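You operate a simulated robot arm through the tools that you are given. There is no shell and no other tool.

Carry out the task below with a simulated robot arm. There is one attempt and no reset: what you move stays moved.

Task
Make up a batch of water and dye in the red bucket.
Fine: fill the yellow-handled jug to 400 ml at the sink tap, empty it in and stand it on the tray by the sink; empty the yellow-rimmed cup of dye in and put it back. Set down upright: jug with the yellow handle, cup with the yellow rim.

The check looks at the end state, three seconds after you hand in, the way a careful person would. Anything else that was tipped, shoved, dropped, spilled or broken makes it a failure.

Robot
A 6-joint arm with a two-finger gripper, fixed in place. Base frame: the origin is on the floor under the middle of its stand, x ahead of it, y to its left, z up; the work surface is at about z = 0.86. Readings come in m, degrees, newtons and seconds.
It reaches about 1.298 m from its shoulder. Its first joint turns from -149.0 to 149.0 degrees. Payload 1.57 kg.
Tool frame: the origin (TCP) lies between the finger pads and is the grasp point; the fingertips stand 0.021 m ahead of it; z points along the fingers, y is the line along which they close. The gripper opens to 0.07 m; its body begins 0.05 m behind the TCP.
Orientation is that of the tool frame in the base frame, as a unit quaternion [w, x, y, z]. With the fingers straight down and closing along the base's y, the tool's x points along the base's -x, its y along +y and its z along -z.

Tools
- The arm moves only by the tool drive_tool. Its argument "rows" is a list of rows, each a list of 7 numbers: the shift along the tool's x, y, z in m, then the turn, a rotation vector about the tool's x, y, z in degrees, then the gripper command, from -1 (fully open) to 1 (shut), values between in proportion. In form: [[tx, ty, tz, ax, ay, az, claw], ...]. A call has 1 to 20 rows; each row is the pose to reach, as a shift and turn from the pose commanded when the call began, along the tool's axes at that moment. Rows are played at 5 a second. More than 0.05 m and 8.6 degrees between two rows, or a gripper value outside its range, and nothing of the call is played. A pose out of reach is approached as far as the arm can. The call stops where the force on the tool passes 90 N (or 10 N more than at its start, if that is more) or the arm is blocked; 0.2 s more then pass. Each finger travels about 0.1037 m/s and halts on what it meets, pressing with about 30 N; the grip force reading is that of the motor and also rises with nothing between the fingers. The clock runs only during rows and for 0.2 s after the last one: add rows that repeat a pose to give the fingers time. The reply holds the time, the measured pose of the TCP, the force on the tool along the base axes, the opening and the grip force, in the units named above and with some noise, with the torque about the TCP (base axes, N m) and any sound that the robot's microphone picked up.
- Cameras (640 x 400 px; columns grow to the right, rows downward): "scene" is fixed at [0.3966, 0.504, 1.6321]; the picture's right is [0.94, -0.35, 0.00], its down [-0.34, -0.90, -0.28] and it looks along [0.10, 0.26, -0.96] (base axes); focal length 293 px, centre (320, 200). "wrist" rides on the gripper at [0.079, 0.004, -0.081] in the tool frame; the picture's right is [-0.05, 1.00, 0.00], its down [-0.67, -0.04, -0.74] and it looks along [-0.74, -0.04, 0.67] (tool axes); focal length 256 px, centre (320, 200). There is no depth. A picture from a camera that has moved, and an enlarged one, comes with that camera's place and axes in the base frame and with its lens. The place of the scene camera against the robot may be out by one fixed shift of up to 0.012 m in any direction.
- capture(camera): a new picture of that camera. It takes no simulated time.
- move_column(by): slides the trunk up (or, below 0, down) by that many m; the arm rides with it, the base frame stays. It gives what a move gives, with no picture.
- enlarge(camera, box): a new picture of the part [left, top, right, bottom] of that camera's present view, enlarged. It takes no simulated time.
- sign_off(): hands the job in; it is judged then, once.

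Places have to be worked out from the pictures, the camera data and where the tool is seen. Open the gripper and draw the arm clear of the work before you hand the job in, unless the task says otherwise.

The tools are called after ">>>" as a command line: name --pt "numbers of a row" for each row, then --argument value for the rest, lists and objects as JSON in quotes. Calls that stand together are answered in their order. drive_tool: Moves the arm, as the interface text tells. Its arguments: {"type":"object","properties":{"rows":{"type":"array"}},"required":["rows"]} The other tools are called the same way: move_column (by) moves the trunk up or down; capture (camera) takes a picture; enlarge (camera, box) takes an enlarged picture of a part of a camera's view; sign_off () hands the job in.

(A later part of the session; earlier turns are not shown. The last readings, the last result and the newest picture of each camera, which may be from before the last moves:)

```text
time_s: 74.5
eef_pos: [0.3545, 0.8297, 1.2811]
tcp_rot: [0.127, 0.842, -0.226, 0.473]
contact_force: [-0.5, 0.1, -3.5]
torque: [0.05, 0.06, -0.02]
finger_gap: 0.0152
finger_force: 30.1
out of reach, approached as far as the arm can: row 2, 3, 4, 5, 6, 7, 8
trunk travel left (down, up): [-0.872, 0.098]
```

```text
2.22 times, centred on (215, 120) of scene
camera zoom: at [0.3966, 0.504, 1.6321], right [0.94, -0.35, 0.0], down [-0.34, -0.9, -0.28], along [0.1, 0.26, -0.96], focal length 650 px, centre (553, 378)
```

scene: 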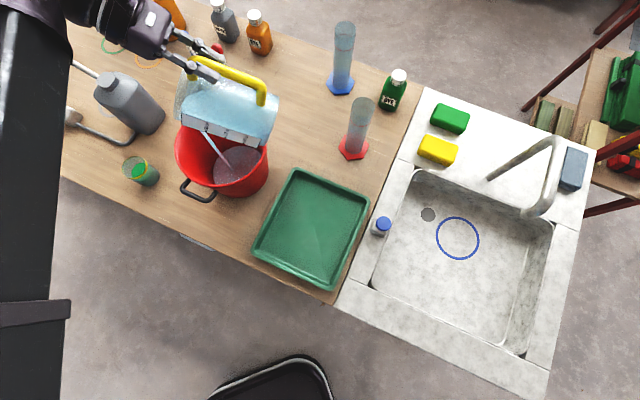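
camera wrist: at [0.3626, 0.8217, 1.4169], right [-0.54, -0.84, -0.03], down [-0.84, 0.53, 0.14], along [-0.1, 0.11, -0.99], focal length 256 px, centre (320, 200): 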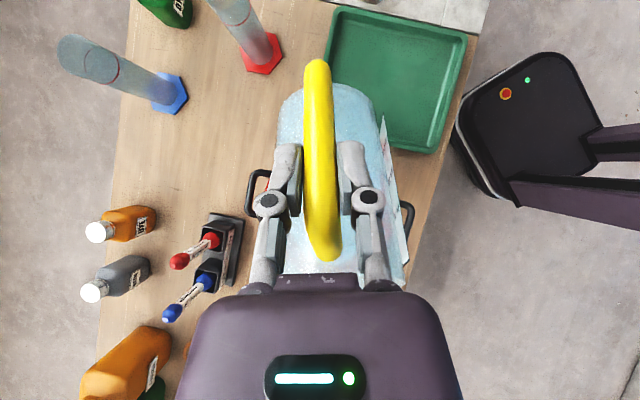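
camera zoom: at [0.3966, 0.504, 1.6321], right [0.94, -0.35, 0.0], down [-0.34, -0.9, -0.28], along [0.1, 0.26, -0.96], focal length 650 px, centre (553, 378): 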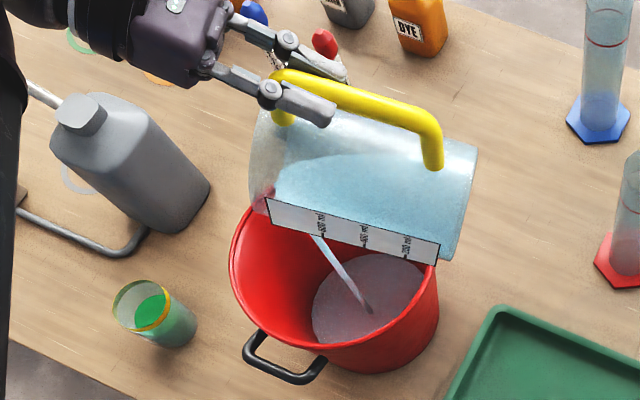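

The stream is well placed and the jug is emptying. I lower a bit more and tilt to about 86° with a 2 cm forward shift to keep the lip over the bucket's middle.

>>> move_column --by -0.03

>>> drive_tool --pt "-0.001 0 -0.0017 0 1 0 1" --pt "-0.002 0 -0.0034 0 2 0 1" --pt "-0.003 0 -0.0051 0 3 0 1" --pt "-0.004 0 -0.0068 0 4 0 1" --pt "-0.005 0 -0.0085 0 5 0 1" --pt "-0.006 0 -0.0102 0 6 0 1" --pt "-0.007 0 -0.0119 0 7 0 1" --pt "-0.008 0 -0.0136 0 8 0 1" --pt "-0.009 0 -0.0153 0 9 0 1" --pt "-0.0103 0 -0.0171 0 10 0 1" --pt "-0.0103 0 -0.0171 0 11 0 1" --pt "-0.0103 0 -0.0171 0 12 0 1"

>>> enlarge --camera "scene" --box '[130, 30, 300, 210]'

```text
time_s: 75.2
eef_pos: [0.3558, 0.83, 1.2496]
tcp_rot: [0.128, 0.842, -0.227, 0.473]
contact_force: [-0.4, 1.3, -1.7]
torque: [0.05, 0.06, 0.02]
finger_gap: 0.0151
finger_force: 29.7
trunk travel left (down, up): [-0.842, 0.128]
```

```text
time_s: 77.8
eef_pos: [0.3373, 0.8408, 1.2851]
tcp_rot: [0.15, 0.788, -0.212, 0.558]
contact_force: [0.0, 0.1, -1.6]
torque: [0.03, 0.05, -0.02]
finger_gap: 0.015
finger_force: 30.1
out of reach, approached as far as the arm can: row 2, 3, 4, 5, 6, 7, 8, 9, 10, 11, 12
trunk travel left (down, up): [-0.842, 0.128]
```

```text
2.22 times, centred on (215, 120) of scene
camera zoom: at [0.3966, 0.504, 1.6321], right [0.94, -0.35, 0.0], down [-0.34, -0.9, -0.28], along [0.1, 0.26, -0.96], focal length 650 px, centre (553, 378)
```

zoom: 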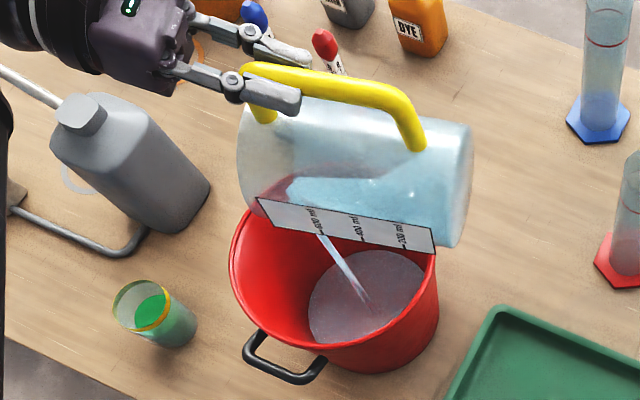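

Most of the water is out (weight down to 1.6 N). I tilt on to about 106° to drain the rest.

>>> drive_tool --pt "0 0 0 0 1.5 0 1" --pt "0 0 0 0 3 0 1" --pt "0 0 0 0 4.5 0 1" --pt "0 0 0 0 6 0 1" --pt "0 0 0 0 7.5 0 1" --pt "0 0 0 0 9 0 1" --pt "0 0 0 0 10.5 0 1" --pt "0 0 0 0 12 0 1" --pt "0 0 0 0 13.5 0 1" --pt "0 0 0 0 15 0 1" --pt "0 0 0 0 16.5 0 1" --pt "0 0 0 0 18 0 1" --pt "0 0 0 0 20 0 1" --pt "0 0 0 0 20 0 1" --pt "0 0 0 0 20 0 1"

>>> enlarge --camera "scene" --box '[130, 30, 300, 210]'

>>> capture --camera "wrist"

```text
time_s: 81.0
eef_pos: [0.3386, 0.8398, 1.3489]
tcp_rot: [0.185, 0.68, -0.183, 0.686]
contact_force: [-0.6, 0.9, -1.1]
torque: [0.02, 0.04, 0.02]
finger_gap: 0.015
finger_force: 30.4
out of reach, approached as far as the arm can: row 1, 2, 3, 4, 5, 6, 7, 8, 9, 10, 11, 12, 13, 14, 15
trunk travel left (down, up): [-0.842, 0.128]
```

```text
2.22 times, centred on (215, 120) of scene
camera zoom: at [0.3966, 0.504, 1.6321], right [0.94, -0.35, 0.0], down [-0.34, -0.9, -0.28], along [0.1, 0.26, -0.96], focal length 650 px, centre (553, 378)
```

zoom: 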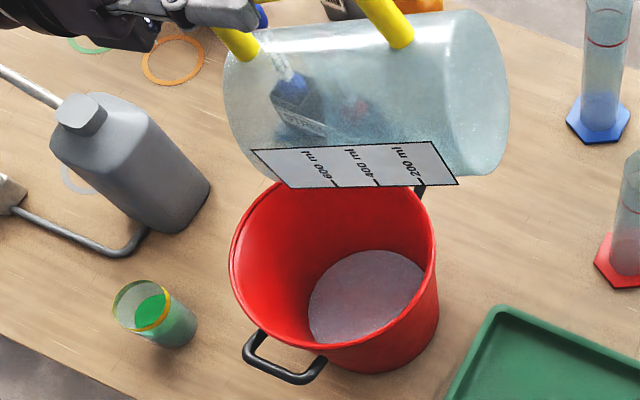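

```text
taken
camera wrist: at [0.266, 0.877, 1.4274], right [-0.5, -0.86, -0.05], down [-0.62, 0.4, -0.67], along [0.6, -0.3, -0.74], focal length 256 px, centre (320, 200)
```

wrist: 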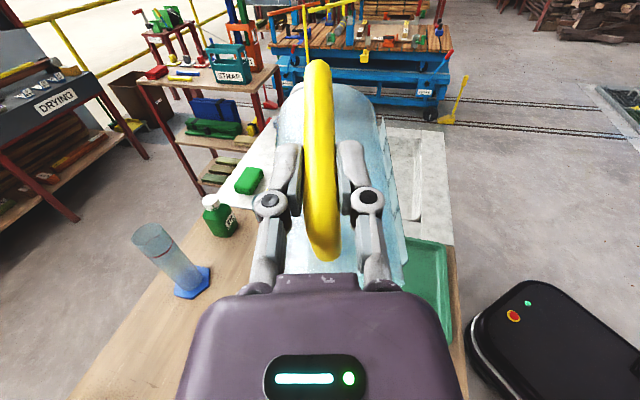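

The jug is empty and the water sits in the bucket. I raise the trunk 10 cm for clearance and rotate the jug back upright.

>>> move_column --by 0.1

>>> drive_tool --pt "0 0 0 0 -4 0 1" --pt "0 0 0 0 -10 0 1" --pt "0 0 0 0 -16 0 1" --pt "0 0 0 0 -22 0 1" --pt "0 0 0 0 -28 0 1" --pt "0 0 0 0 -34 0 1" --pt "0 0 0 0 -40 0 1" --pt "0 0 0 0 -46 0 1" --pt "0 0 0 0 -52 0 1" --pt "0 0 0 0 -58 0 1" --pt "0 0 0 0 -64 0 1" --pt "0 0 0 0 -70 0 1" --pt "0 0 0 0 -76 0 1" --pt "0 0 0 0 -82 0 1" --pt "0 0 0 0 -88 0 1" --pt "0 0 0 0 -94 0 1" --pt "0 0 0 0 -100 0 1" --pt "0 0 0 0 -104 0 1" --pt "0 0 0 0 -106 0 1" --pt "0 0 0 0 -106 0 1"

>>> capture --camera "wrist"

>>> capture --camera "scene"

```text
time_s: 82.3
eef_pos: [0.3383, 0.8405, 1.4488]
tcp_rot: [0.185, 0.679, -0.183, 0.686]
contact_force: [0.1, 0.2, -0.6]
torque: [0.03, 0.03, -0.04]
finger_gap: 0.0149
finger_force: 30.6
trunk travel left (down, up): [-0.942, 0.028]
```

```text
time_s: 86.5
eef_pos: [0.3381, 0.8368, 1.2686]
tcp_rot: [-0.035, 0.957, -0.257, -0.131]
contact_force: [0.0, 0.4, -1.2]
torque: [-0.06, -0.08, -0.03]
finger_gap: 0.0149
finger_force: 30.1
out of reach, approached as far as the arm can: row 1, 2, 3, 4, 5, 6, 7, 8, 9, 10, 11, 12, 13, 14, 15, 16, 17, 18, 19, 20
trunk travel left (down, up): [-0.942, 0.028]
```

```text
taken
camera wrist: at [0.4218, 0.7844, 1.3246], right [-0.55, -0.84, 0.01], down [-0.37, 0.25, 0.9], along [-0.75, 0.48, -0.44], focal length 256 px, centre (320, 200)
```

wrist: 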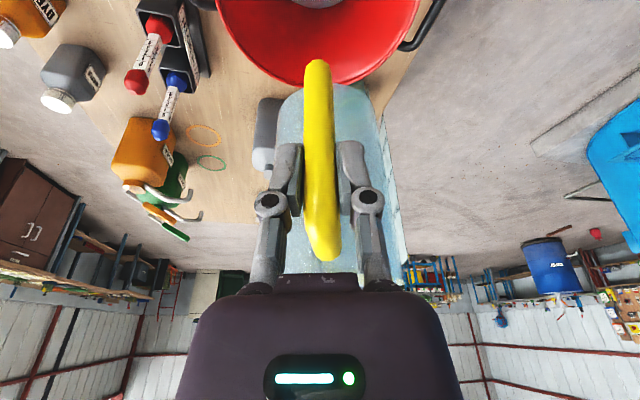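

```text
taken
```

scene: 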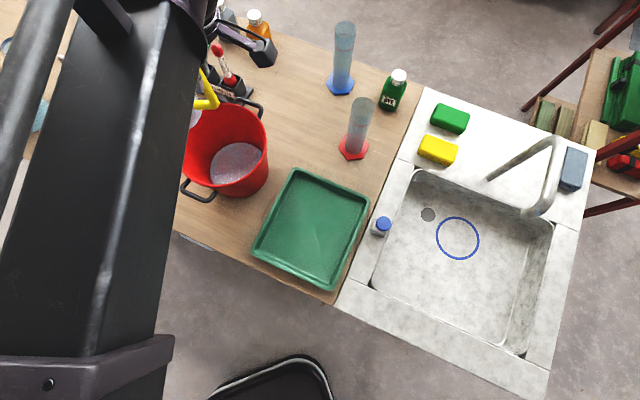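

The jug is upright again and light (~1.2 N). I carry it over the tray centre (about (0.43, 0.65)), turning it back 35°.

>>> drive_tool --pt "0.007 0.0049 -0.002 0.28 0 1.01 1" --pt "0.0281 0.0197 -0.0078 1.13 0 4.04 1" --pt "0.0562 0.0395 -0.0157 2.26 0 8.09 1" --pt "0.0843 0.0592 -0.0235 3.38 0 12.13 1" --pt "0.1124 0.079 -0.0313 4.51 0 16.18 1" --pt "0.1405 0.0987 -0.0392 5.64 0 20.22 1" --pt "0.1686 0.1184 -0.047 6.77 0 24.26 1" --pt "0.1966 0.1382 -0.0549 7.9 0 28.31 1" --pt "0.2201 0.1546 -0.0614 8.84 0 31.68 1" --pt "0.2341 0.1645 -0.0653 9.4 0 33.7 1" --pt "0.2341 0.1645 -0.0653 9.4 0 33.7 1"

>>> capture --camera "wrist"

>>> capture --camera "scene"

```text
time_s: 88.9
eef_pos: [0.4678, 0.5749, 1.2669]
tcp_rot: [-0.073, 0.835, -0.533, -0.113]
contact_force: [-0.5, 0.4, -2.0]
torque: [-0.09, -0.05, 0.01]
finger_gap: 0.015
finger_force: 30.3
trunk travel left (down, up): [-0.942, 0.028]
```

```text
taken
camera wrist: at [0.5061, 0.483, 1.3247], right [-0.93, -0.37, 0.01], down [-0.16, 0.42, 0.9], along [-0.34, 0.83, -0.45], focal length 256 px, centre (320, 200)
```

wrist: 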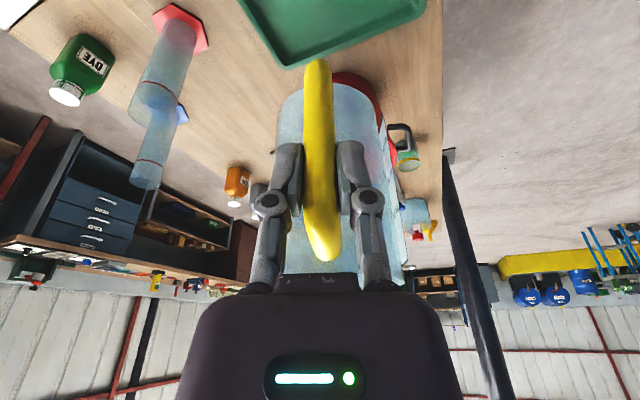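

```text
taken
```

scene: 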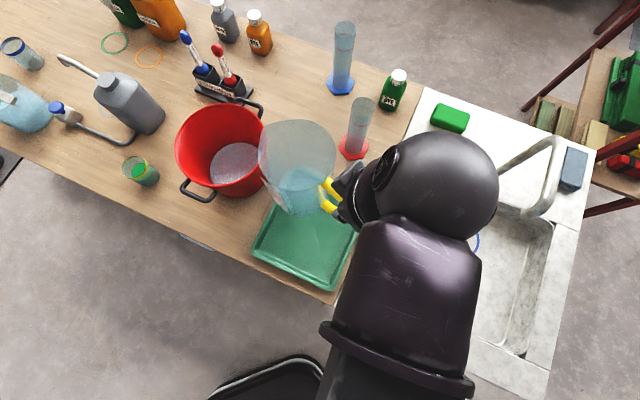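

The jug hangs over the tray's middle. I lower most of the way.

>>> move_column --by -0.22

>>> capture --camera "wrist"

>>> enlarge --camera "scene" --box '[230, 130, 430, 310]'

```text
time_s: 91.3
eef_pos: [0.4677, 0.574, 1.0474]
tcp_rot: [-0.073, 0.835, -0.533, -0.113]
contact_force: [-0.1, 0.1, -1.6]
torque: [-0.05, -0.04, -0.03]
finger_gap: 0.015
finger_force: 30.1
trunk travel left (down, up): [-0.722, 0.248]
```

```text
taken
camera wrist: at [0.5061, 0.4829, 1.1048], right [-0.93, -0.37, 0.01], down [-0.16, 0.42, 0.9], along [-0.34, 0.83, -0.45], focal length 256 px, centre (320, 200)
```

wrist: 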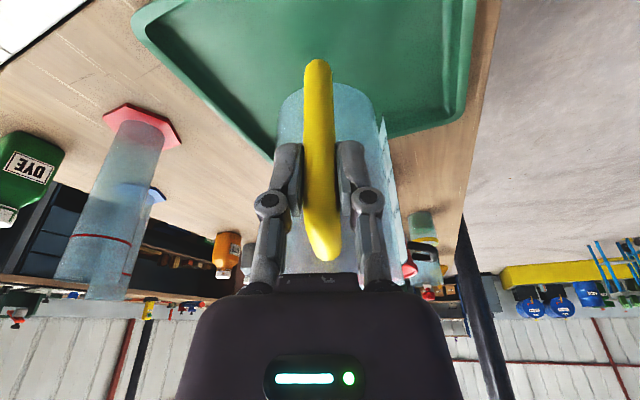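

```text
2.22 times, centred on (330, 220) of scene
camera zoom: at [0.3966, 0.504, 1.6321], right [0.94, -0.35, 0.0], down [-0.34, -0.9, -0.28], along [0.1, 0.26, -0.96], focal length 650 px, centre (298, 156)
```

zoom: 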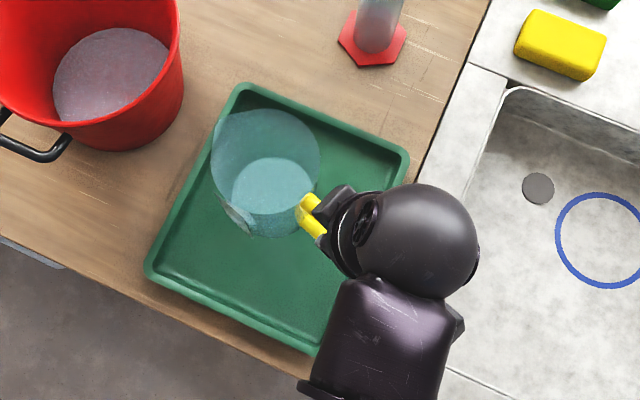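

The jug is about 4 cm above the tray, centred. I lower in small steps and watch for the weight to come off.

>>> move_column --by -0.022

>>> move_column --by -0.006

>>> move_column --by -0.004

```text
time_s: 91.9
eef_pos: [0.4677, 0.5742, 1.0252]
tcp_rot: [-0.074, 0.835, -0.533, -0.112]
contact_force: [0.2, -0.2, -0.8]
torque: [-0.06, -0.05, 0.01]
finger_gap: 0.0148
finger_force: 29.8
trunk travel left (down, up): [-0.7, 0.27]
```

```text
time_s: 92.5
eef_pos: [0.4674, 0.5742, 1.0201]
tcp_rot: [-0.072, 0.835, -0.533, -0.113]
contact_force: [0.3, 0.5, -1.2]
torque: [-0.08, -0.03, 0.01]
finger_gap: 0.015
finger_force: 30.1
trunk travel left (down, up): [-0.694, 0.276]
```

```text
time_s: 93.0
eef_pos: [0.4672, 0.5741, 1.0156]
tcp_rot: [-0.073, 0.835, -0.533, -0.113]
contact_force: [-0.7, -1.5, -0.8]
torque: [-0.05, -0.06, 0.03]
finger_gap: 0.015
finger_force: 29.8
trunk travel left (down, up): [-0.69, 0.28]
```

>>> move_column --by -0.004

>>> move_column --by -0.003

>>> enlarge --camera "wrist" --box '[240, 40, 420, 260]'

```text
time_s: 93.5
eef_pos: [0.4685, 0.5749, 1.0107]
tcp_rot: [-0.073, 0.835, -0.533, -0.113]
contact_force: [-0.6, 0.2, -0.9]
torque: [-0.09, -0.04, 0.0]
finger_gap: 0.015
finger_force: 30.1
trunk travel left (down, up): [-0.686, 0.284]
```

```text
time_s: 94.1
eef_pos: [0.4674, 0.5741, 1.0092]
tcp_rot: [-0.072, 0.835, -0.533, -0.112]
contact_force: [0.0, 0.0, -1.0]
torque: [-0.11, -0.05, -0.05]
finger_gap: 0.0149
finger_force: 30.2
trunk travel left (down, up): [-0.683, 0.287]
```

```text
1.82 times, centred on (330, 150) of wrist
camera zoom: at [0.5061, 0.4829, 1.0657], right [-0.93, -0.37, 0.01], down [-0.16, 0.42, 0.9], along [-0.34, 0.83, -0.45], focal length 465 px, centre (302, 291)
```

zoom: 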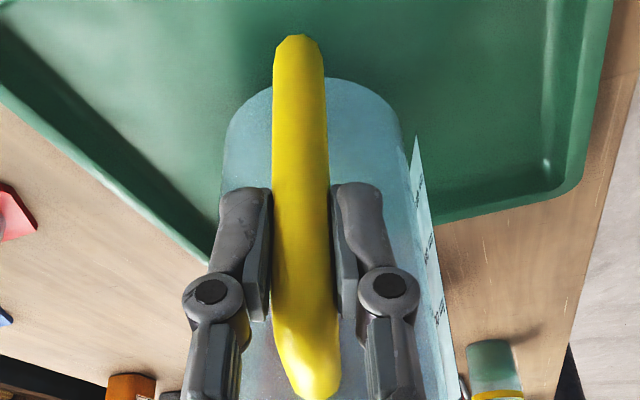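

No contact yet at z=1.009. I continue down in 3 mm steps.

>>> move_column --by -0.003

>>> move_column --by -0.003

>>> move_column --by -0.003

```text
time_s: 94.6
eef_pos: [0.468, 0.5753, 1.0054]
tcp_rot: [-0.073, 0.835, -0.533, -0.113]
contact_force: [-0.4, -0.4, -0.8]
torque: [-0.1, -0.04, 0.02]
finger_gap: 0.015
finger_force: 29.7
trunk travel left (down, up): [-0.68, 0.29]
```

```text
time_s: 95.1
eef_pos: [0.4678, 0.5756, 1.0026]
tcp_rot: [-0.073, 0.835, -0.533, -0.112]
contact_force: [-0.3, 0.1, -0.4]
torque: [-0.08, -0.02, 0.0]
finger_gap: 0.0148
finger_force: 29.7
trunk travel left (down, up): [-0.677, 0.293]
```

```text
time_s: 95.6
eef_pos: [0.4683, 0.5745, 0.9986]
tcp_rot: [-0.073, 0.835, -0.533, -0.112]
contact_force: [0.1, -0.4, -1.9]
torque: [-0.06, -0.03, -0.01]
finger_gap: 0.0151
finger_force: 29.8
trunk travel left (down, up): [-0.674, 0.296]
```

Still hanging free. I keep stepping down.

>>> move_column --by -0.003

>>> move_column --by -0.003

>>> move_column --by -0.003

>>> enlarge --camera "scene" --box '[270, 150, 370, 240]'

```text
time_s: 96.2
eef_pos: [0.4674, 0.5743, 0.9961]
tcp_rot: [-0.073, 0.835, -0.533, -0.112]
contact_force: [0.2, -0.3, -1.4]
torque: [-0.09, -0.03, 0.0]
finger_gap: 0.0151
finger_force: 30.5
trunk travel left (down, up): [-0.671, 0.299]
```

```text
time_s: 96.7
eef_pos: [0.4679, 0.5737, 0.9933]
tcp_rot: [-0.073, 0.835, -0.534, -0.112]
contact_force: [0.1, 0.0, -1.0]
torque: [-0.09, -0.03, -0.01]
finger_gap: 0.0149
finger_force: 29.9
trunk travel left (down, up): [-0.668, 0.302]
```

```text
time_s: 97.2
eef_pos: [0.4676, 0.5733, 0.9912]
tcp_rot: [-0.074, 0.835, -0.534, -0.113]
contact_force: [0.0, 0.5, -0.7]
torque: [-0.06, -0.07, -0.01]
finger_gap: 0.0151
finger_force: 29.8
trunk travel left (down, up): [-0.665, 0.305]
```

```text
4.44 times, centred on (320, 195) of scene
camera zoom: at [0.3966, 0.504, 1.6321], right [0.94, -0.35, 0.0], down [-0.34, -0.9, -0.28], along [0.1, 0.26, -0.96], focal length 1301 px, centre (320, 222)
```

zoom: 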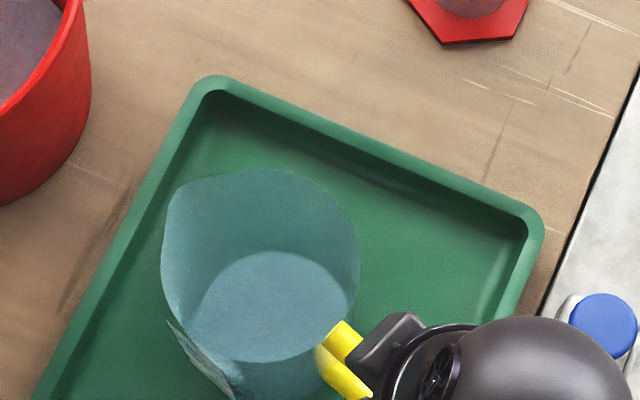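

Not touching yet, though close. I continue in 2–3 mm steps.

>>> move_column --by -0.003

>>> move_column --by -0.003

>>> enlarge --camera "wrist" --box '[240, 40, 420, 160]'

```text
time_s: 97.7
eef_pos: [0.4687, 0.575, 0.988]
tcp_rot: [-0.072, 0.835, -0.533, -0.113]
contact_force: [-0.7, 0.2, -1.4]
torque: [-0.06, -0.07, 0.0]
finger_gap: 0.0149
finger_force: 30.3
trunk travel left (down, up): [-0.662, 0.308]
```

```text
time_s: 98.2
eef_pos: [0.4676, 0.5753, 0.9846]
tcp_rot: [-0.073, 0.835, -0.534, -0.113]
contact_force: [-0.1, 0.3, -1.1]
torque: [-0.06, -0.05, 0.0]
finger_gap: 0.0149
finger_force: 29.5
trunk travel left (down, up): [-0.659, 0.311]
```

```text
3.33 times, centred on (330, 100) of wrist
camera zoom: at [0.5061, 0.4829, 1.0417], right [-0.93, -0.37, 0.01], down [-0.16, 0.42, 0.9], along [-0.34, 0.83, -0.45], focal length 853 px, centre (287, 533)
```

zoom: 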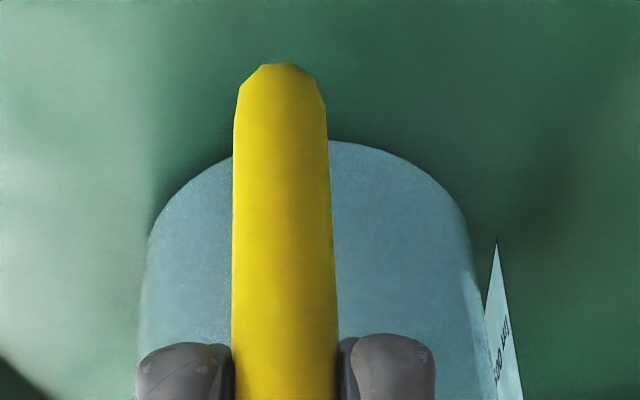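

By geometry the jug's base is at z≈0.865, right at the tray floor. I step 2 mm at a time.

>>> move_column --by -0.002

>>> move_column --by -0.002

>>> move_column --by -0.002

```text
time_s: 98.8
eef_pos: [0.4679, 0.5739, 0.9838]
tcp_rot: [-0.073, 0.835, -0.533, -0.114]
contact_force: [1.0, -1.2, 6.3]
torque: [0.66, 0.31, -0.06]
finger_gap: 0.0149
finger_force: 30.2
trunk travel left (down, up): [-0.657, 0.313]
```

```text
time_s: 99.3
eef_pos: [0.4671, 0.5739, 0.9821]
tcp_rot: [-0.074, 0.835, -0.533, -0.113]
contact_force: [4.6, -3.3, 21.6]
torque: [0.46, 0.13, -0.04]
finger_gap: 0.0149
finger_force: 29.9
trunk travel left (down, up): [-0.655, 0.315]
```

```text
time_s: 99.8
eef_pos: [0.4677, 0.5727, 0.9801]
tcp_rot: [-0.073, 0.835, -0.533, -0.114]
contact_force: [5.9, -7.1, 23.3]
torque: [0.0, -0.03, 0.0]
finger_gap: 0.0151
finger_force: 30.0
trunk travel left (down, up): [-0.653, 0.317]
```

The jug has touched down and I pressed slightly too far (23 N). I back off 3 mm to relieve the load before opening.

>>> move_column --by 0.003

>>> capture --camera "wrist"

>>> enlarge --camera "scene" --box '[270, 150, 370, 240]'

```text
time_s: 100.3
eef_pos: [0.468, 0.5747, 0.9816]
tcp_rot: [-0.072, 0.835, -0.533, -0.112]
contact_force: [0.0, -0.3, -1.0]
torque: [-0.06, -0.02, 0.02]
finger_gap: 0.015
finger_force: 29.8
trunk travel left (down, up): [-0.656, 0.314]
```

```text
taken
camera wrist: at [0.5058, 0.483, 1.0386], right [-0.93, -0.37, 0.01], down [-0.16, 0.42, 0.9], along [-0.34, 0.83, -0.45], focal length 256 px, centre (320, 200)
```

wrist: 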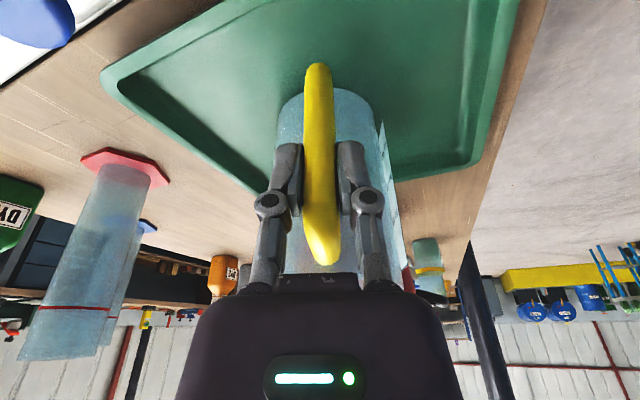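

```text
4.44 times, centred on (320, 195) of scene
camera zoom: at [0.3966, 0.504, 1.6321], right [0.94, -0.35, 0.0], down [-0.34, -0.9, -0.28], along [0.1, 0.26, -0.96], focal length 1301 px, centre (320, 222)
```

zoom: 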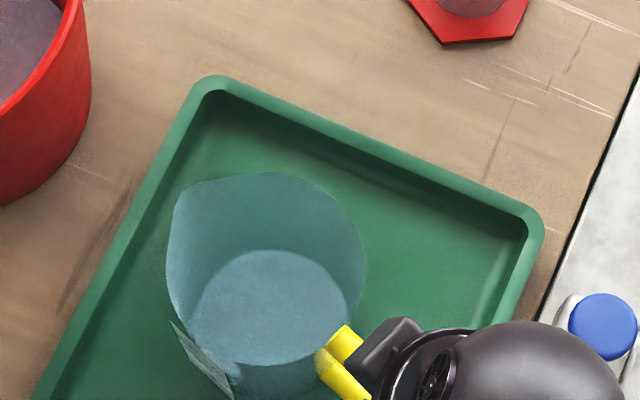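

It hangs about a millimetre above the tray now. I lower 1 mm, then open the fingers gently.

>>> move_column --by -0.001

>>> drive_tool --pt "0 0 0 0 0 0 0.5" --pt "0 0 0 0 0 0 0.4" --pt "0 0 0 0 0 0 0.2" --pt "0 0 0 0 0 0 0" --pt "0 0 0 0 0 0 -0.5" --pt "0 0 0 0 0 0 -1" --pt "0 0 0 0 0 0 -1" --pt "0 0 0 0 0 0 -1"

>>> capture --camera "wrist"

>>> enlarge --camera "scene" --box '[270, 150, 370, 240]'

```text
time_s: 100.8
eef_pos: [0.4678, 0.5749, 0.9809]
tcp_rot: [-0.073, 0.835, -0.533, -0.112]
contact_force: [1.3, -0.1, -1.6]
torque: [-0.05, -0.06, 0.01]
finger_gap: 0.0152
finger_force: 30.3
trunk travel left (down, up): [-0.655, 0.315]
```

```text
time_s: 102.6
eef_pos: [0.4687, 0.5737, 0.9811]
tcp_rot: [-0.073, 0.835, -0.533, -0.113]
contact_force: [-0.5, 0.6, -0.1]
torque: [-0.01, -0.01, -0.01]
finger_gap: 0.07
finger_force: 0.1
trunk travel left (down, up): [-0.655, 0.315]
```

```text
taken
camera wrist: at [0.506, 0.4829, 1.0378], right [-0.93, -0.37, 0.01], down [-0.16, 0.42, 0.9], along [-0.34, 0.83, -0.45], focal length 256 px, centre (320, 200)
```

wrist: 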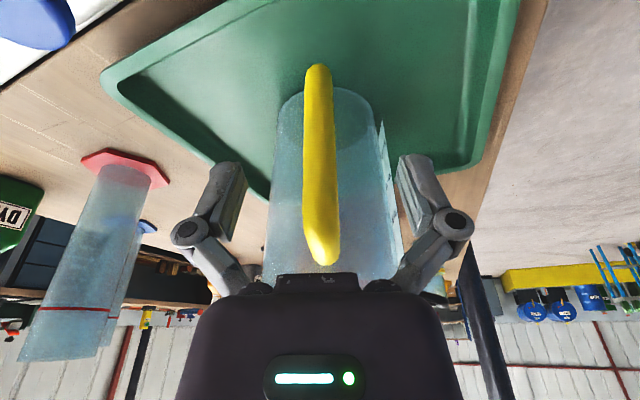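

```text
4.44 times, centred on (320, 195) of scene
camera zoom: at [0.3966, 0.504, 1.6321], right [0.94, -0.35, 0.0], down [-0.34, -0.9, -0.28], along [0.1, 0.26, -0.96], focal length 1301 px, centre (320, 222)
```

zoom: 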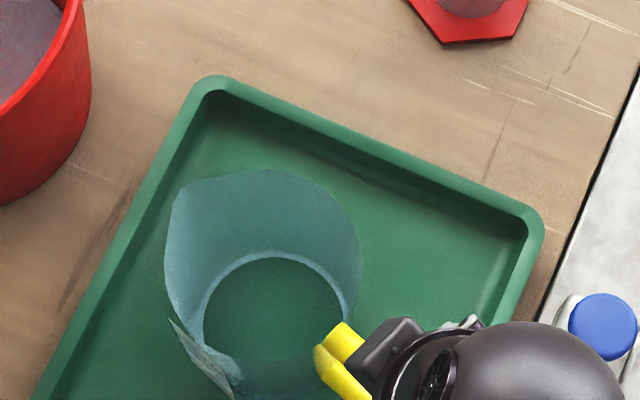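

The jug stands flat and upright on the tray, free of the open fingers. I raise the gripper straight up.

>>> move_column --by 0.28

>>> capture --camera "scene"

>>> capture --camera "wrist"

```text
time_s: 105.5
eef_pos: [0.4682, 0.5741, 1.2608]
tcp_rot: [-0.073, 0.835, -0.533, -0.113]
contact_force: [-0.3, 1.2, 0.1]
torque: [0.0, 0.01, 0.01]
finger_gap: 0.0699
finger_force: 0.1
trunk travel left (down, up): [-0.935, 0.035]
```

```text
taken
```

scene: 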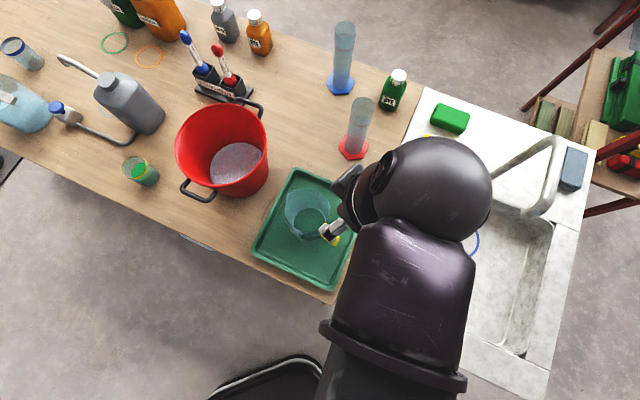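

```text
taken
camera wrist: at [0.506, 0.483, 1.3177], right [-0.93, -0.37, 0.01], down [-0.16, 0.42, 0.9], along [-0.34, 0.83, -0.45], focal length 256 px, centre (320, 200)
```

wrist: 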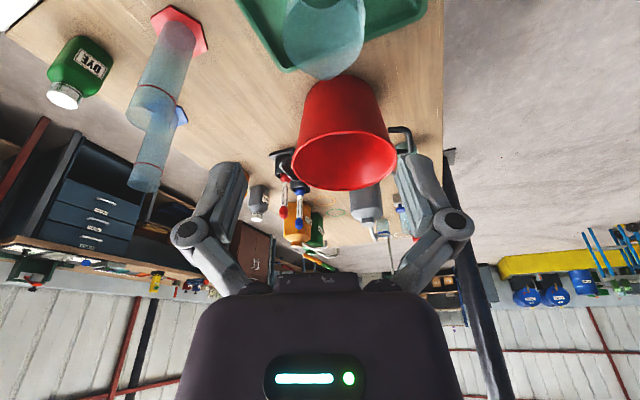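

The jug stands on the tray. Next is the dye cup: I undo the lean, then turn and move to a place over the bucket from which the wrist camera can see the cup closely.

>>> drive_tool --pt "0 0 0 0 7.5 0 -1" --pt "0 0 0 0 15 0 -1" --pt "0 0 0 0 15.5 0 -1"

```text
time_s: 106.2
eef_pos: [0.4674, 0.5744, 1.2543]
tcp_rot: [0.001, 0.843, -0.538, 0.002]
contact_force: [0.2, 0.3, 0.1]
torque: [-0.01, 0.01, 0.02]
finger_gap: 0.07
finger_force: 0.0
out of reach, approached as far as the arm can: row 1, 2, 3
trunk travel left (down, up): [-0.935, 0.035]
```

>>> drive_tool --pt "-0.033 -0.0014 0 0 0 -5.5 -1" --pt "-0.066 -0.0027 0 0 0 -11 -1" --pt "-0.099 -0.0041 0 0 0 -16.5 -1" --pt "-0.132 -0.0054 0 0 0 -22 -1" --pt "-0.165 -0.0068 0 0 0 -27.5 -1" --pt "-0.198 -0.0082 0 0 0 -33 -1" --pt "-0.231 -0.0095 0 0 0 -38.5 -1" --pt "-0.264 -0.0109 0 0 0 -44 -1" --pt "-0.298 -0.0122 0 0 0 -49.5 -1" --pt "-0.331 -0.0136 0 0 0 -55 -1" --pt "-0.331 -0.0136 0 0 0 -55 -1"

>>> capture --camera "wrist"

>>> capture --camera "scene"

```text
time_s: 108.7
eef_pos: [0.3406, 0.8796, 1.2546]
tcp_rot: [0.0, 0.996, -0.087, 0.001]
contact_force: [0.7, 0.9, -1.1]
torque: [0.01, 0.0, 0.01]
finger_gap: 0.0697
finger_force: 0.1
trunk travel left (down, up): [-0.935, 0.035]
```

```text
taken
camera wrist: at [0.419, 0.8615, 1.3355], right [-0.23, -0.97, 0.0], down [-0.65, 0.15, 0.74], along [-0.72, 0.17, -0.67], focal length 256 px, centre (320, 200)
```

wrist: 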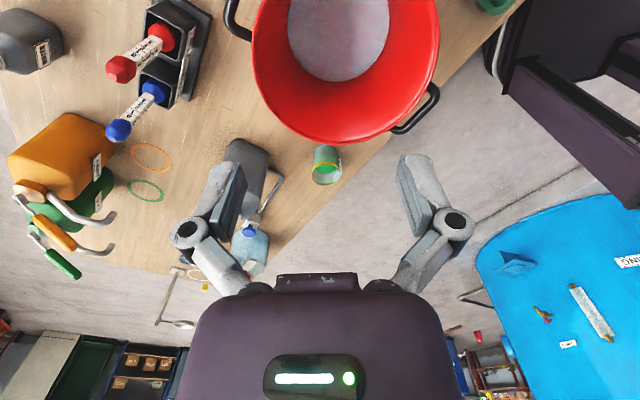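

```text
taken
```

scene: 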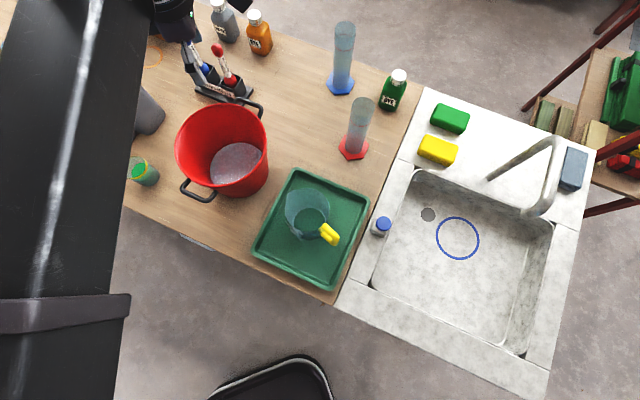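

The jug stands upright on the tray and the cup is visible at (327,165) in the wrist view. I zoom in on the cup.

>>> enlarge --camera "wrist" --box '[300, 135, 356, 195]'

>>> enlarge --camera "scene" --box '[120, 145, 170, 195]'

>>> enlarge --camera "scene" --box '[240, 160, 380, 300]'

```text
6.67 times, centred on (328, 165) of wrist
camera zoom: at [0.419, 0.8615, 1.3355], right [-0.23, -0.97, 0.0], down [-0.65, 0.15, 0.74], along [-0.72, 0.17, -0.67], focal length 1707 px, centre (267, 433)
```

zoom: 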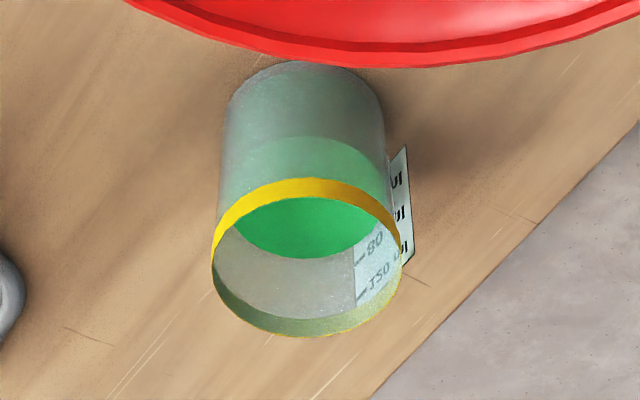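

```text
8.00 times, centred on (145, 170) of scene
camera zoom: at [0.3966, 0.504, 1.6321], right [0.94, -0.35, 0.0], down [-0.34, -0.9, -0.28], along [0.1, 0.26, -0.96], focal length 2342 px, centre (1720, 440)
```

zoom: 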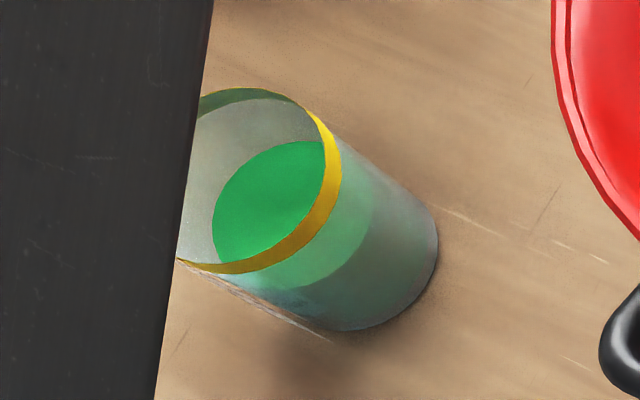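

```text
2.86 times, centred on (310, 230) of scene
camera zoom: at [0.3966, 0.504, 1.6321], right [0.94, -0.35, 0.0], down [-0.34, -0.9, -0.28], along [0.1, 0.26, -0.96], focal length 836 px, centre (349, 114)
```

zoom: 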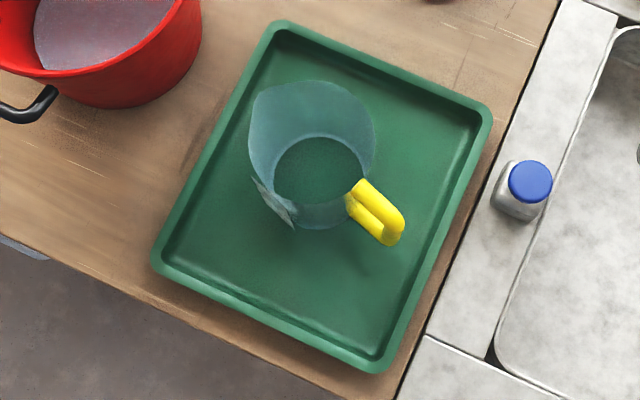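

The cup is a plain cylinder (about 65 mm wide, rim z≈0.92, dye level ≈0.89) with its label toward −y, so I'll pinch its wall on the right-hand (+x) side, fingers one in, one out. I move to a closer viewing pose with the tool's x toward −y.

>>> drive_tool --pt "-0.0217 0.0112 0 0 0 7.3 -1" --pt "-0.0435 0.0225 0 0 0 14.5 -1" --pt "-0.0652 0.0337 0 0 0 21.8 -1" --pt "-0.087 0.0449 0 0 0 29.1 -1" --pt "-0.1087 0.0561 0 0 0 36.4 -1" --pt "-0.1305 0.0674 0 0 0 43.6 -0.5" --pt "-0.1522 0.0786 0 0 0 50.9 -0.03" --pt "-0.174 0.0898 0 0 0 58.2 -0.03" --pt "-0.1957 0.1011 0 0 0 65.5 -0.03" --pt "-0.2175 0.1123 0 0 0 72.7 -0.03" --pt "-0.2392 0.1235 0 0 0 80 -0.03" --pt "-0.2392 0.1235 0 0 0 80 -0.03"

>>> move_column --by -0.2

>>> capture --camera "wrist"

>>> capture --camera "scene"

```text
time_s: 111.2
eef_pos: [0.0831, 0.8007, 1.2523]
tcp_rot: [0.001, -0.706, 0.708, -0.001]
contact_force: [-0.6, -0.8, 0.6]
torque: [0.0, 0.01, 0.0]
finger_gap: 0.0361
finger_force: 0.0
trunk travel left (down, up): [-0.935, 0.035]
```

```text
time_s: 113.4
eef_pos: [0.0827, 0.8006, 1.054]
tcp_rot: [0.001, -0.706, 0.708, -0.001]
contact_force: [0.1, -0.3, -0.1]
torque: [-0.01, 0.01, 0.0]
finger_gap: 0.0362
finger_force: 0.0
trunk travel left (down, up): [-0.735, 0.235]
```

```text
taken
camera wrist: at [0.0792, 0.7209, 1.1352], right [-1.0, 0.06, 0.0], down [0.04, 0.67, 0.74], along [0.04, 0.74, -0.67], focal length 256 px, centre (320, 200)
```

wrist: 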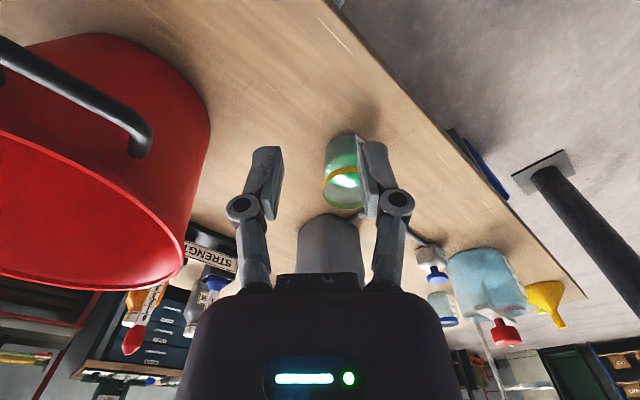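

```text
taken
```

scene: 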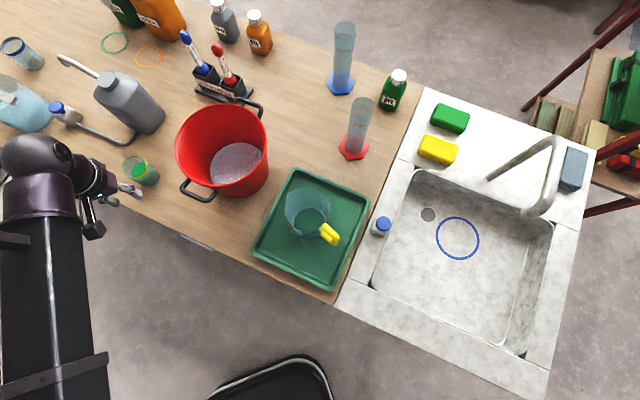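

The cup is in view, partly behind one finger. I zoom in to refine its centre.

>>> enlarge --camera "wrist" --box '[290, 110, 410, 230]'

>>> enlarge --camera "scene" --box '[80, 130, 180, 230]'

```text
3.33 times, centred on (350, 170) of wrist
camera zoom: at [0.0792, 0.7209, 1.1352], right [-1.0, 0.06, 0.0], down [0.04, 0.67, 0.74], along [0.04, 0.74, -0.67], focal length 853 px, centre (220, 300)
```

zoom: 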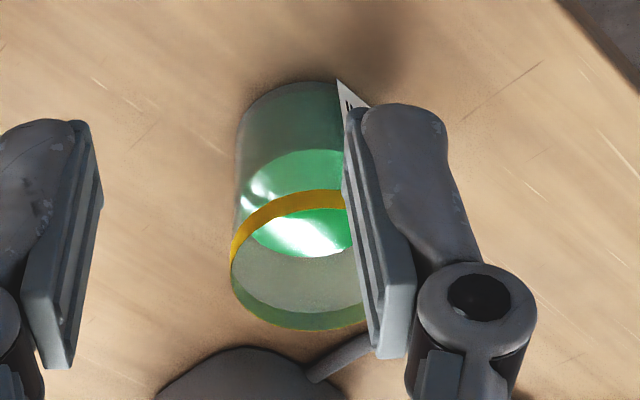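

```text
4.00 times, centred on (130, 180) of scene
camera zoom: at [0.3966, 0.504, 1.6321], right [0.94, -0.35, 0.0], down [-0.34, -0.9, -0.28], along [0.1, 0.26, -0.96], focal length 1171 px, centre (1080, 280)
```

zoom: 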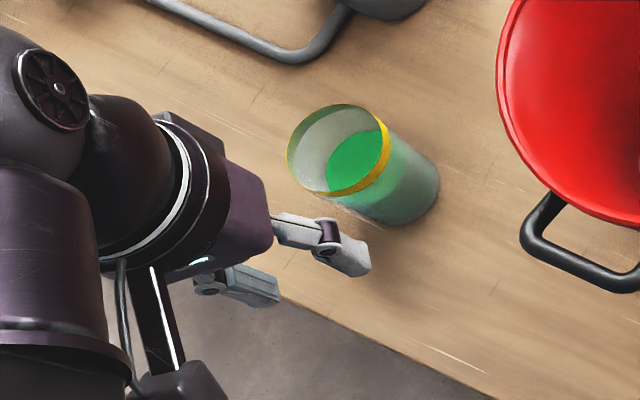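

The cup centre refines to (0.058, 0.935), rim z≈0.93, so its +x wall is at x≈0.086. I move the TCP over that wall with the fingers half open.

>>> drive_tool --pt "-0.03 -0.001 0 0 0 0 -0.03" --pt "-0.06 -0.002 0 0 0 0 -0.03" --pt "-0.09 -0.003 0 0 0 0 -0.03" --pt "-0.12 -0.0033 0 0 0 0 -0.03" --pt "-0.1354 -0.0033 0 0 0 0 -0.03" --pt "-0.1354 -0.0033 0 0 0 0 -0.03"

>>> capture --camera "wrist"

>>> enlarge --camera "wrist" --box '[260, 20, 400, 220]'

>>> enlarge --camera "scene" --box '[80, 100, 200, 230]'

```text
time_s: 114.8
eef_pos: [0.0861, 0.9373, 1.054]
tcp_rot: [0.0, -0.707, 0.707, 0.0]
contact_force: [-0.5, 0.1, -0.4]
torque: [0.01, 0.02, 0.03]
finger_gap: 0.0361
finger_force: 0.0
trunk travel left (down, up): [-0.735, 0.235]
```

```text
taken
camera wrist: at [0.0821, 0.8567, 1.1351], right [-1.0, 0.06, 0.0], down [0.04, 0.67, 0.74], along [0.04, 0.74, -0.67], focal length 256 px, centre (320, 200)
```

wrist: 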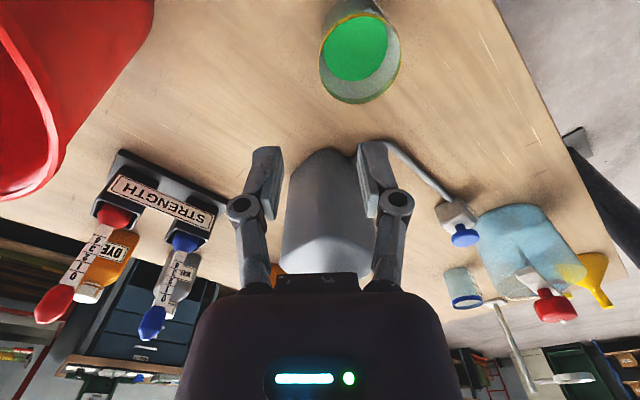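

```text
2.00 times, centred on (330, 120) of wrist
camera zoom: at [0.0821, 0.8567, 1.1351], right [-1.0, 0.06, 0.0], down [0.04, 0.67, 0.74], along [0.04, 0.74, -0.67], focal length 512 px, centre (300, 360)
```

zoom: 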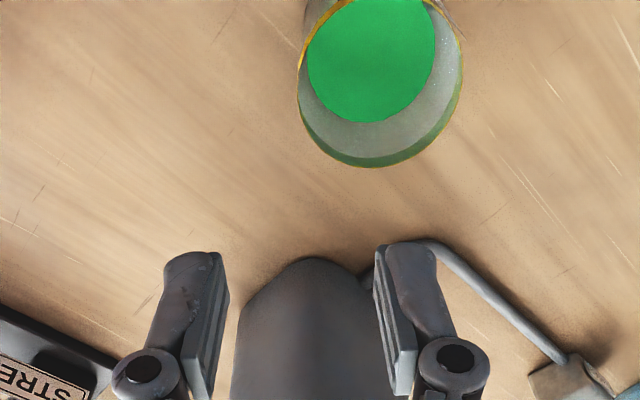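

```text
3.08 times, centred on (140, 165) of scene
camera zoom: at [0.3966, 0.504, 1.6321], right [0.94, -0.35, 0.0], down [-0.34, -0.9, -0.28], along [0.1, 0.26, -0.96], focal length 901 px, centre (874, 308)
```

zoom: 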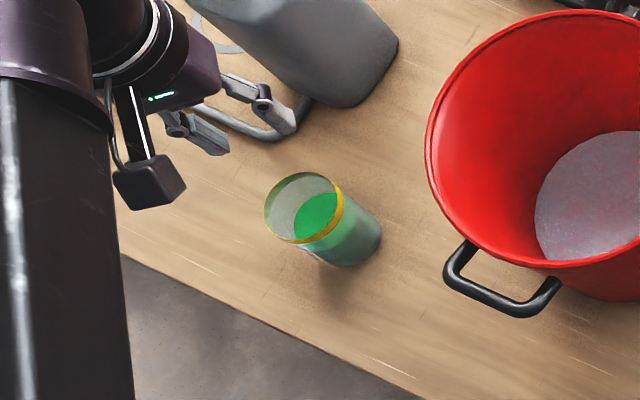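

The wall position confirms to within a millimetre or two (centre (0.056, 0.934), radius ≈0.030). I trim by 3 mm and lower to just above the rim to check the straddle.

>>> drive_tool --pt "0.003 0.001 0 0 0 0 -0.03" --pt "0.003 0.001 0 0 0 0 -0.03"

>>> move_column --by -0.09

>>> capture --camera "wrist"

>>> enlarge --camera "scene" --box '[90, 120, 190, 210]'

```text
time_s: 115.4
eef_pos: [0.0841, 0.9334, 1.0547]
tcp_rot: [0.001, -0.706, 0.708, 0.0]
contact_force: [0.3, -1.4, 0.5]
torque: [-0.04, 0.04, -0.02]
finger_gap: 0.036
finger_force: 0.0
trunk travel left (down, up): [-0.735, 0.235]
```

```text
time_s: 116.7
eef_pos: [0.0851, 0.9345, 0.9649]
tcp_rot: [0.001, -0.707, 0.708, -0.001]
contact_force: [0.1, 0.5, -0.4]
torque: [-0.01, -0.01, 0.0]
finger_gap: 0.036
finger_force: 0.1
trunk travel left (down, up): [-0.645, 0.325]
```

```text
taken
camera wrist: at [0.0814, 0.8533, 1.0452], right [-1.0, 0.06, 0.0], down [0.04, 0.67, 0.74], along [0.04, 0.74, -0.67], focal length 256 px, centre (320, 200)
```

wrist: 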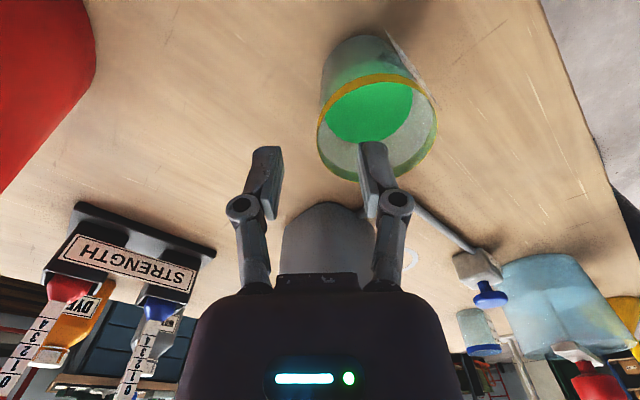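

```text
4.44 times, centred on (140, 165) of scene
camera zoom: at [0.3966, 0.504, 1.6321], right [0.94, -0.35, 0.0], down [-0.34, -0.9, -0.28], along [0.1, 0.26, -0.96], focal length 1301 px, centre (1120, 356)
```

zoom: 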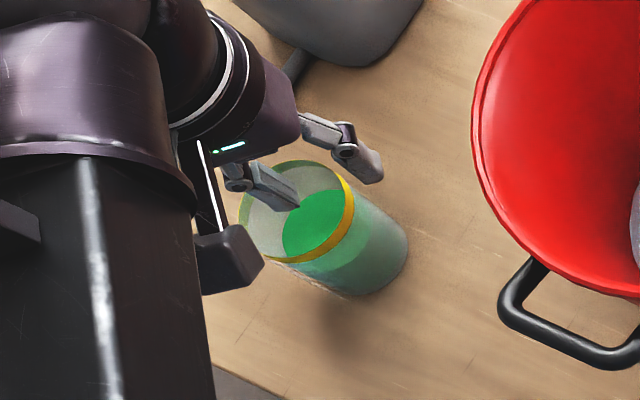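

One finger is over the inside and one outside the wall. I lower 4 cm so the pads cover the top 2.5 cm of the wall, still above the dye.

>>> move_column --by -0.04

>>> capture --camera "wrist"

>>> enlarge --camera "scene" --box '[90, 120, 190, 210]'

```text
time_s: 117.5
eef_pos: [0.0855, 0.9325, 0.9234]
tcp_rot: [0.001, -0.706, 0.708, -0.002]
contact_force: [-1.3, -1.3, -0.5]
torque: [0.01, 0.01, 0.02]
finger_gap: 0.0361
finger_force: 0.0
trunk travel left (down, up): [-0.605, 0.365]
```

```text
taken
camera wrist: at [0.0814, 0.8533, 1.0052], right [-1.0, 0.06, 0.0], down [0.04, 0.67, 0.74], along [0.04, 0.74, -0.67], focal length 256 px, centre (320, 200)
```

wrist: 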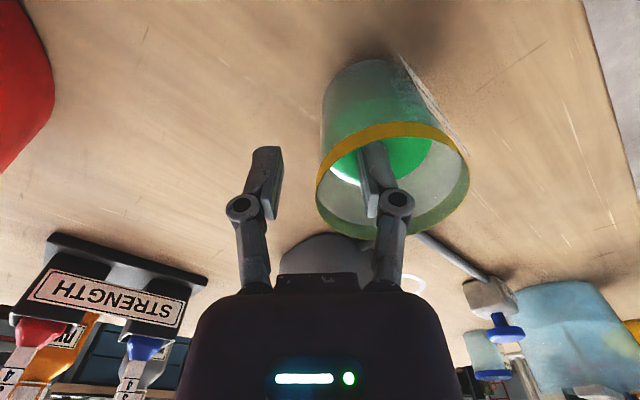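

```text
4.44 times, centred on (140, 165) of scene
camera zoom: at [0.3966, 0.504, 1.6321], right [0.94, -0.35, 0.0], down [-0.34, -0.9, -0.28], along [0.1, 0.26, -0.96], focal length 1301 px, centre (1120, 356)
```

zoom: 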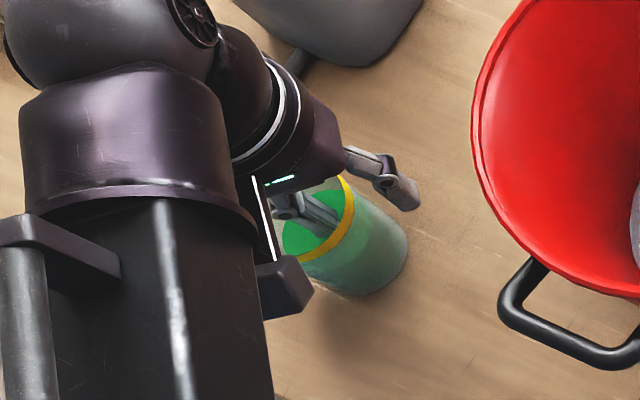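

The inner finger is inside the cup just above the dye. I close gently on the wall.

>>> drive_tool --pt "0 0 0 0 0 0 0.4" --pt "0 0 0 0 0 0 0.7" --pt "0 0 0 0 0 0 0.9" --pt "0 0 0 0 0 0 1" --pt "0 0 0 0 0 0 1" --pt "0 0 0 0 0 0 1"

>>> capture --camera "wrist"

```text
time_s: 118.9
eef_pos: [0.0857, 0.9335, 0.9247]
tcp_rot: [0.001, -0.706, 0.708, -0.001]
contact_force: [-1.5, 0.2, 3.6]
torque: [0.0, 0.23, -0.05]
finger_gap: 0.006
finger_force: 30.2
trunk travel left (down, up): [-0.605, 0.365]
```

```text
taken
camera wrist: at [0.0813, 0.8533, 1.0052], right [-1.0, 0.06, 0.0], down [0.04, 0.67, 0.74], along [0.04, 0.74, -0.67], focal length 256 px, centre (320, 200)
```

wrist: 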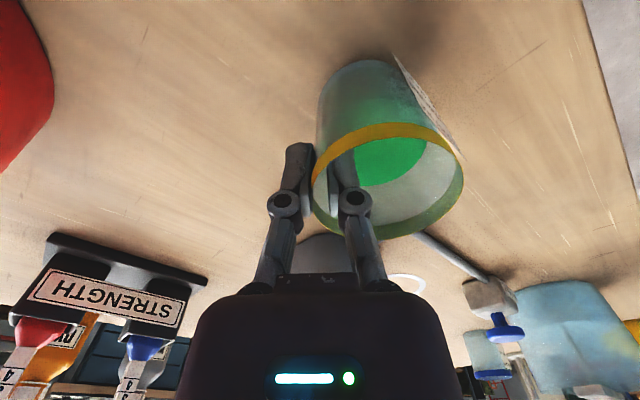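

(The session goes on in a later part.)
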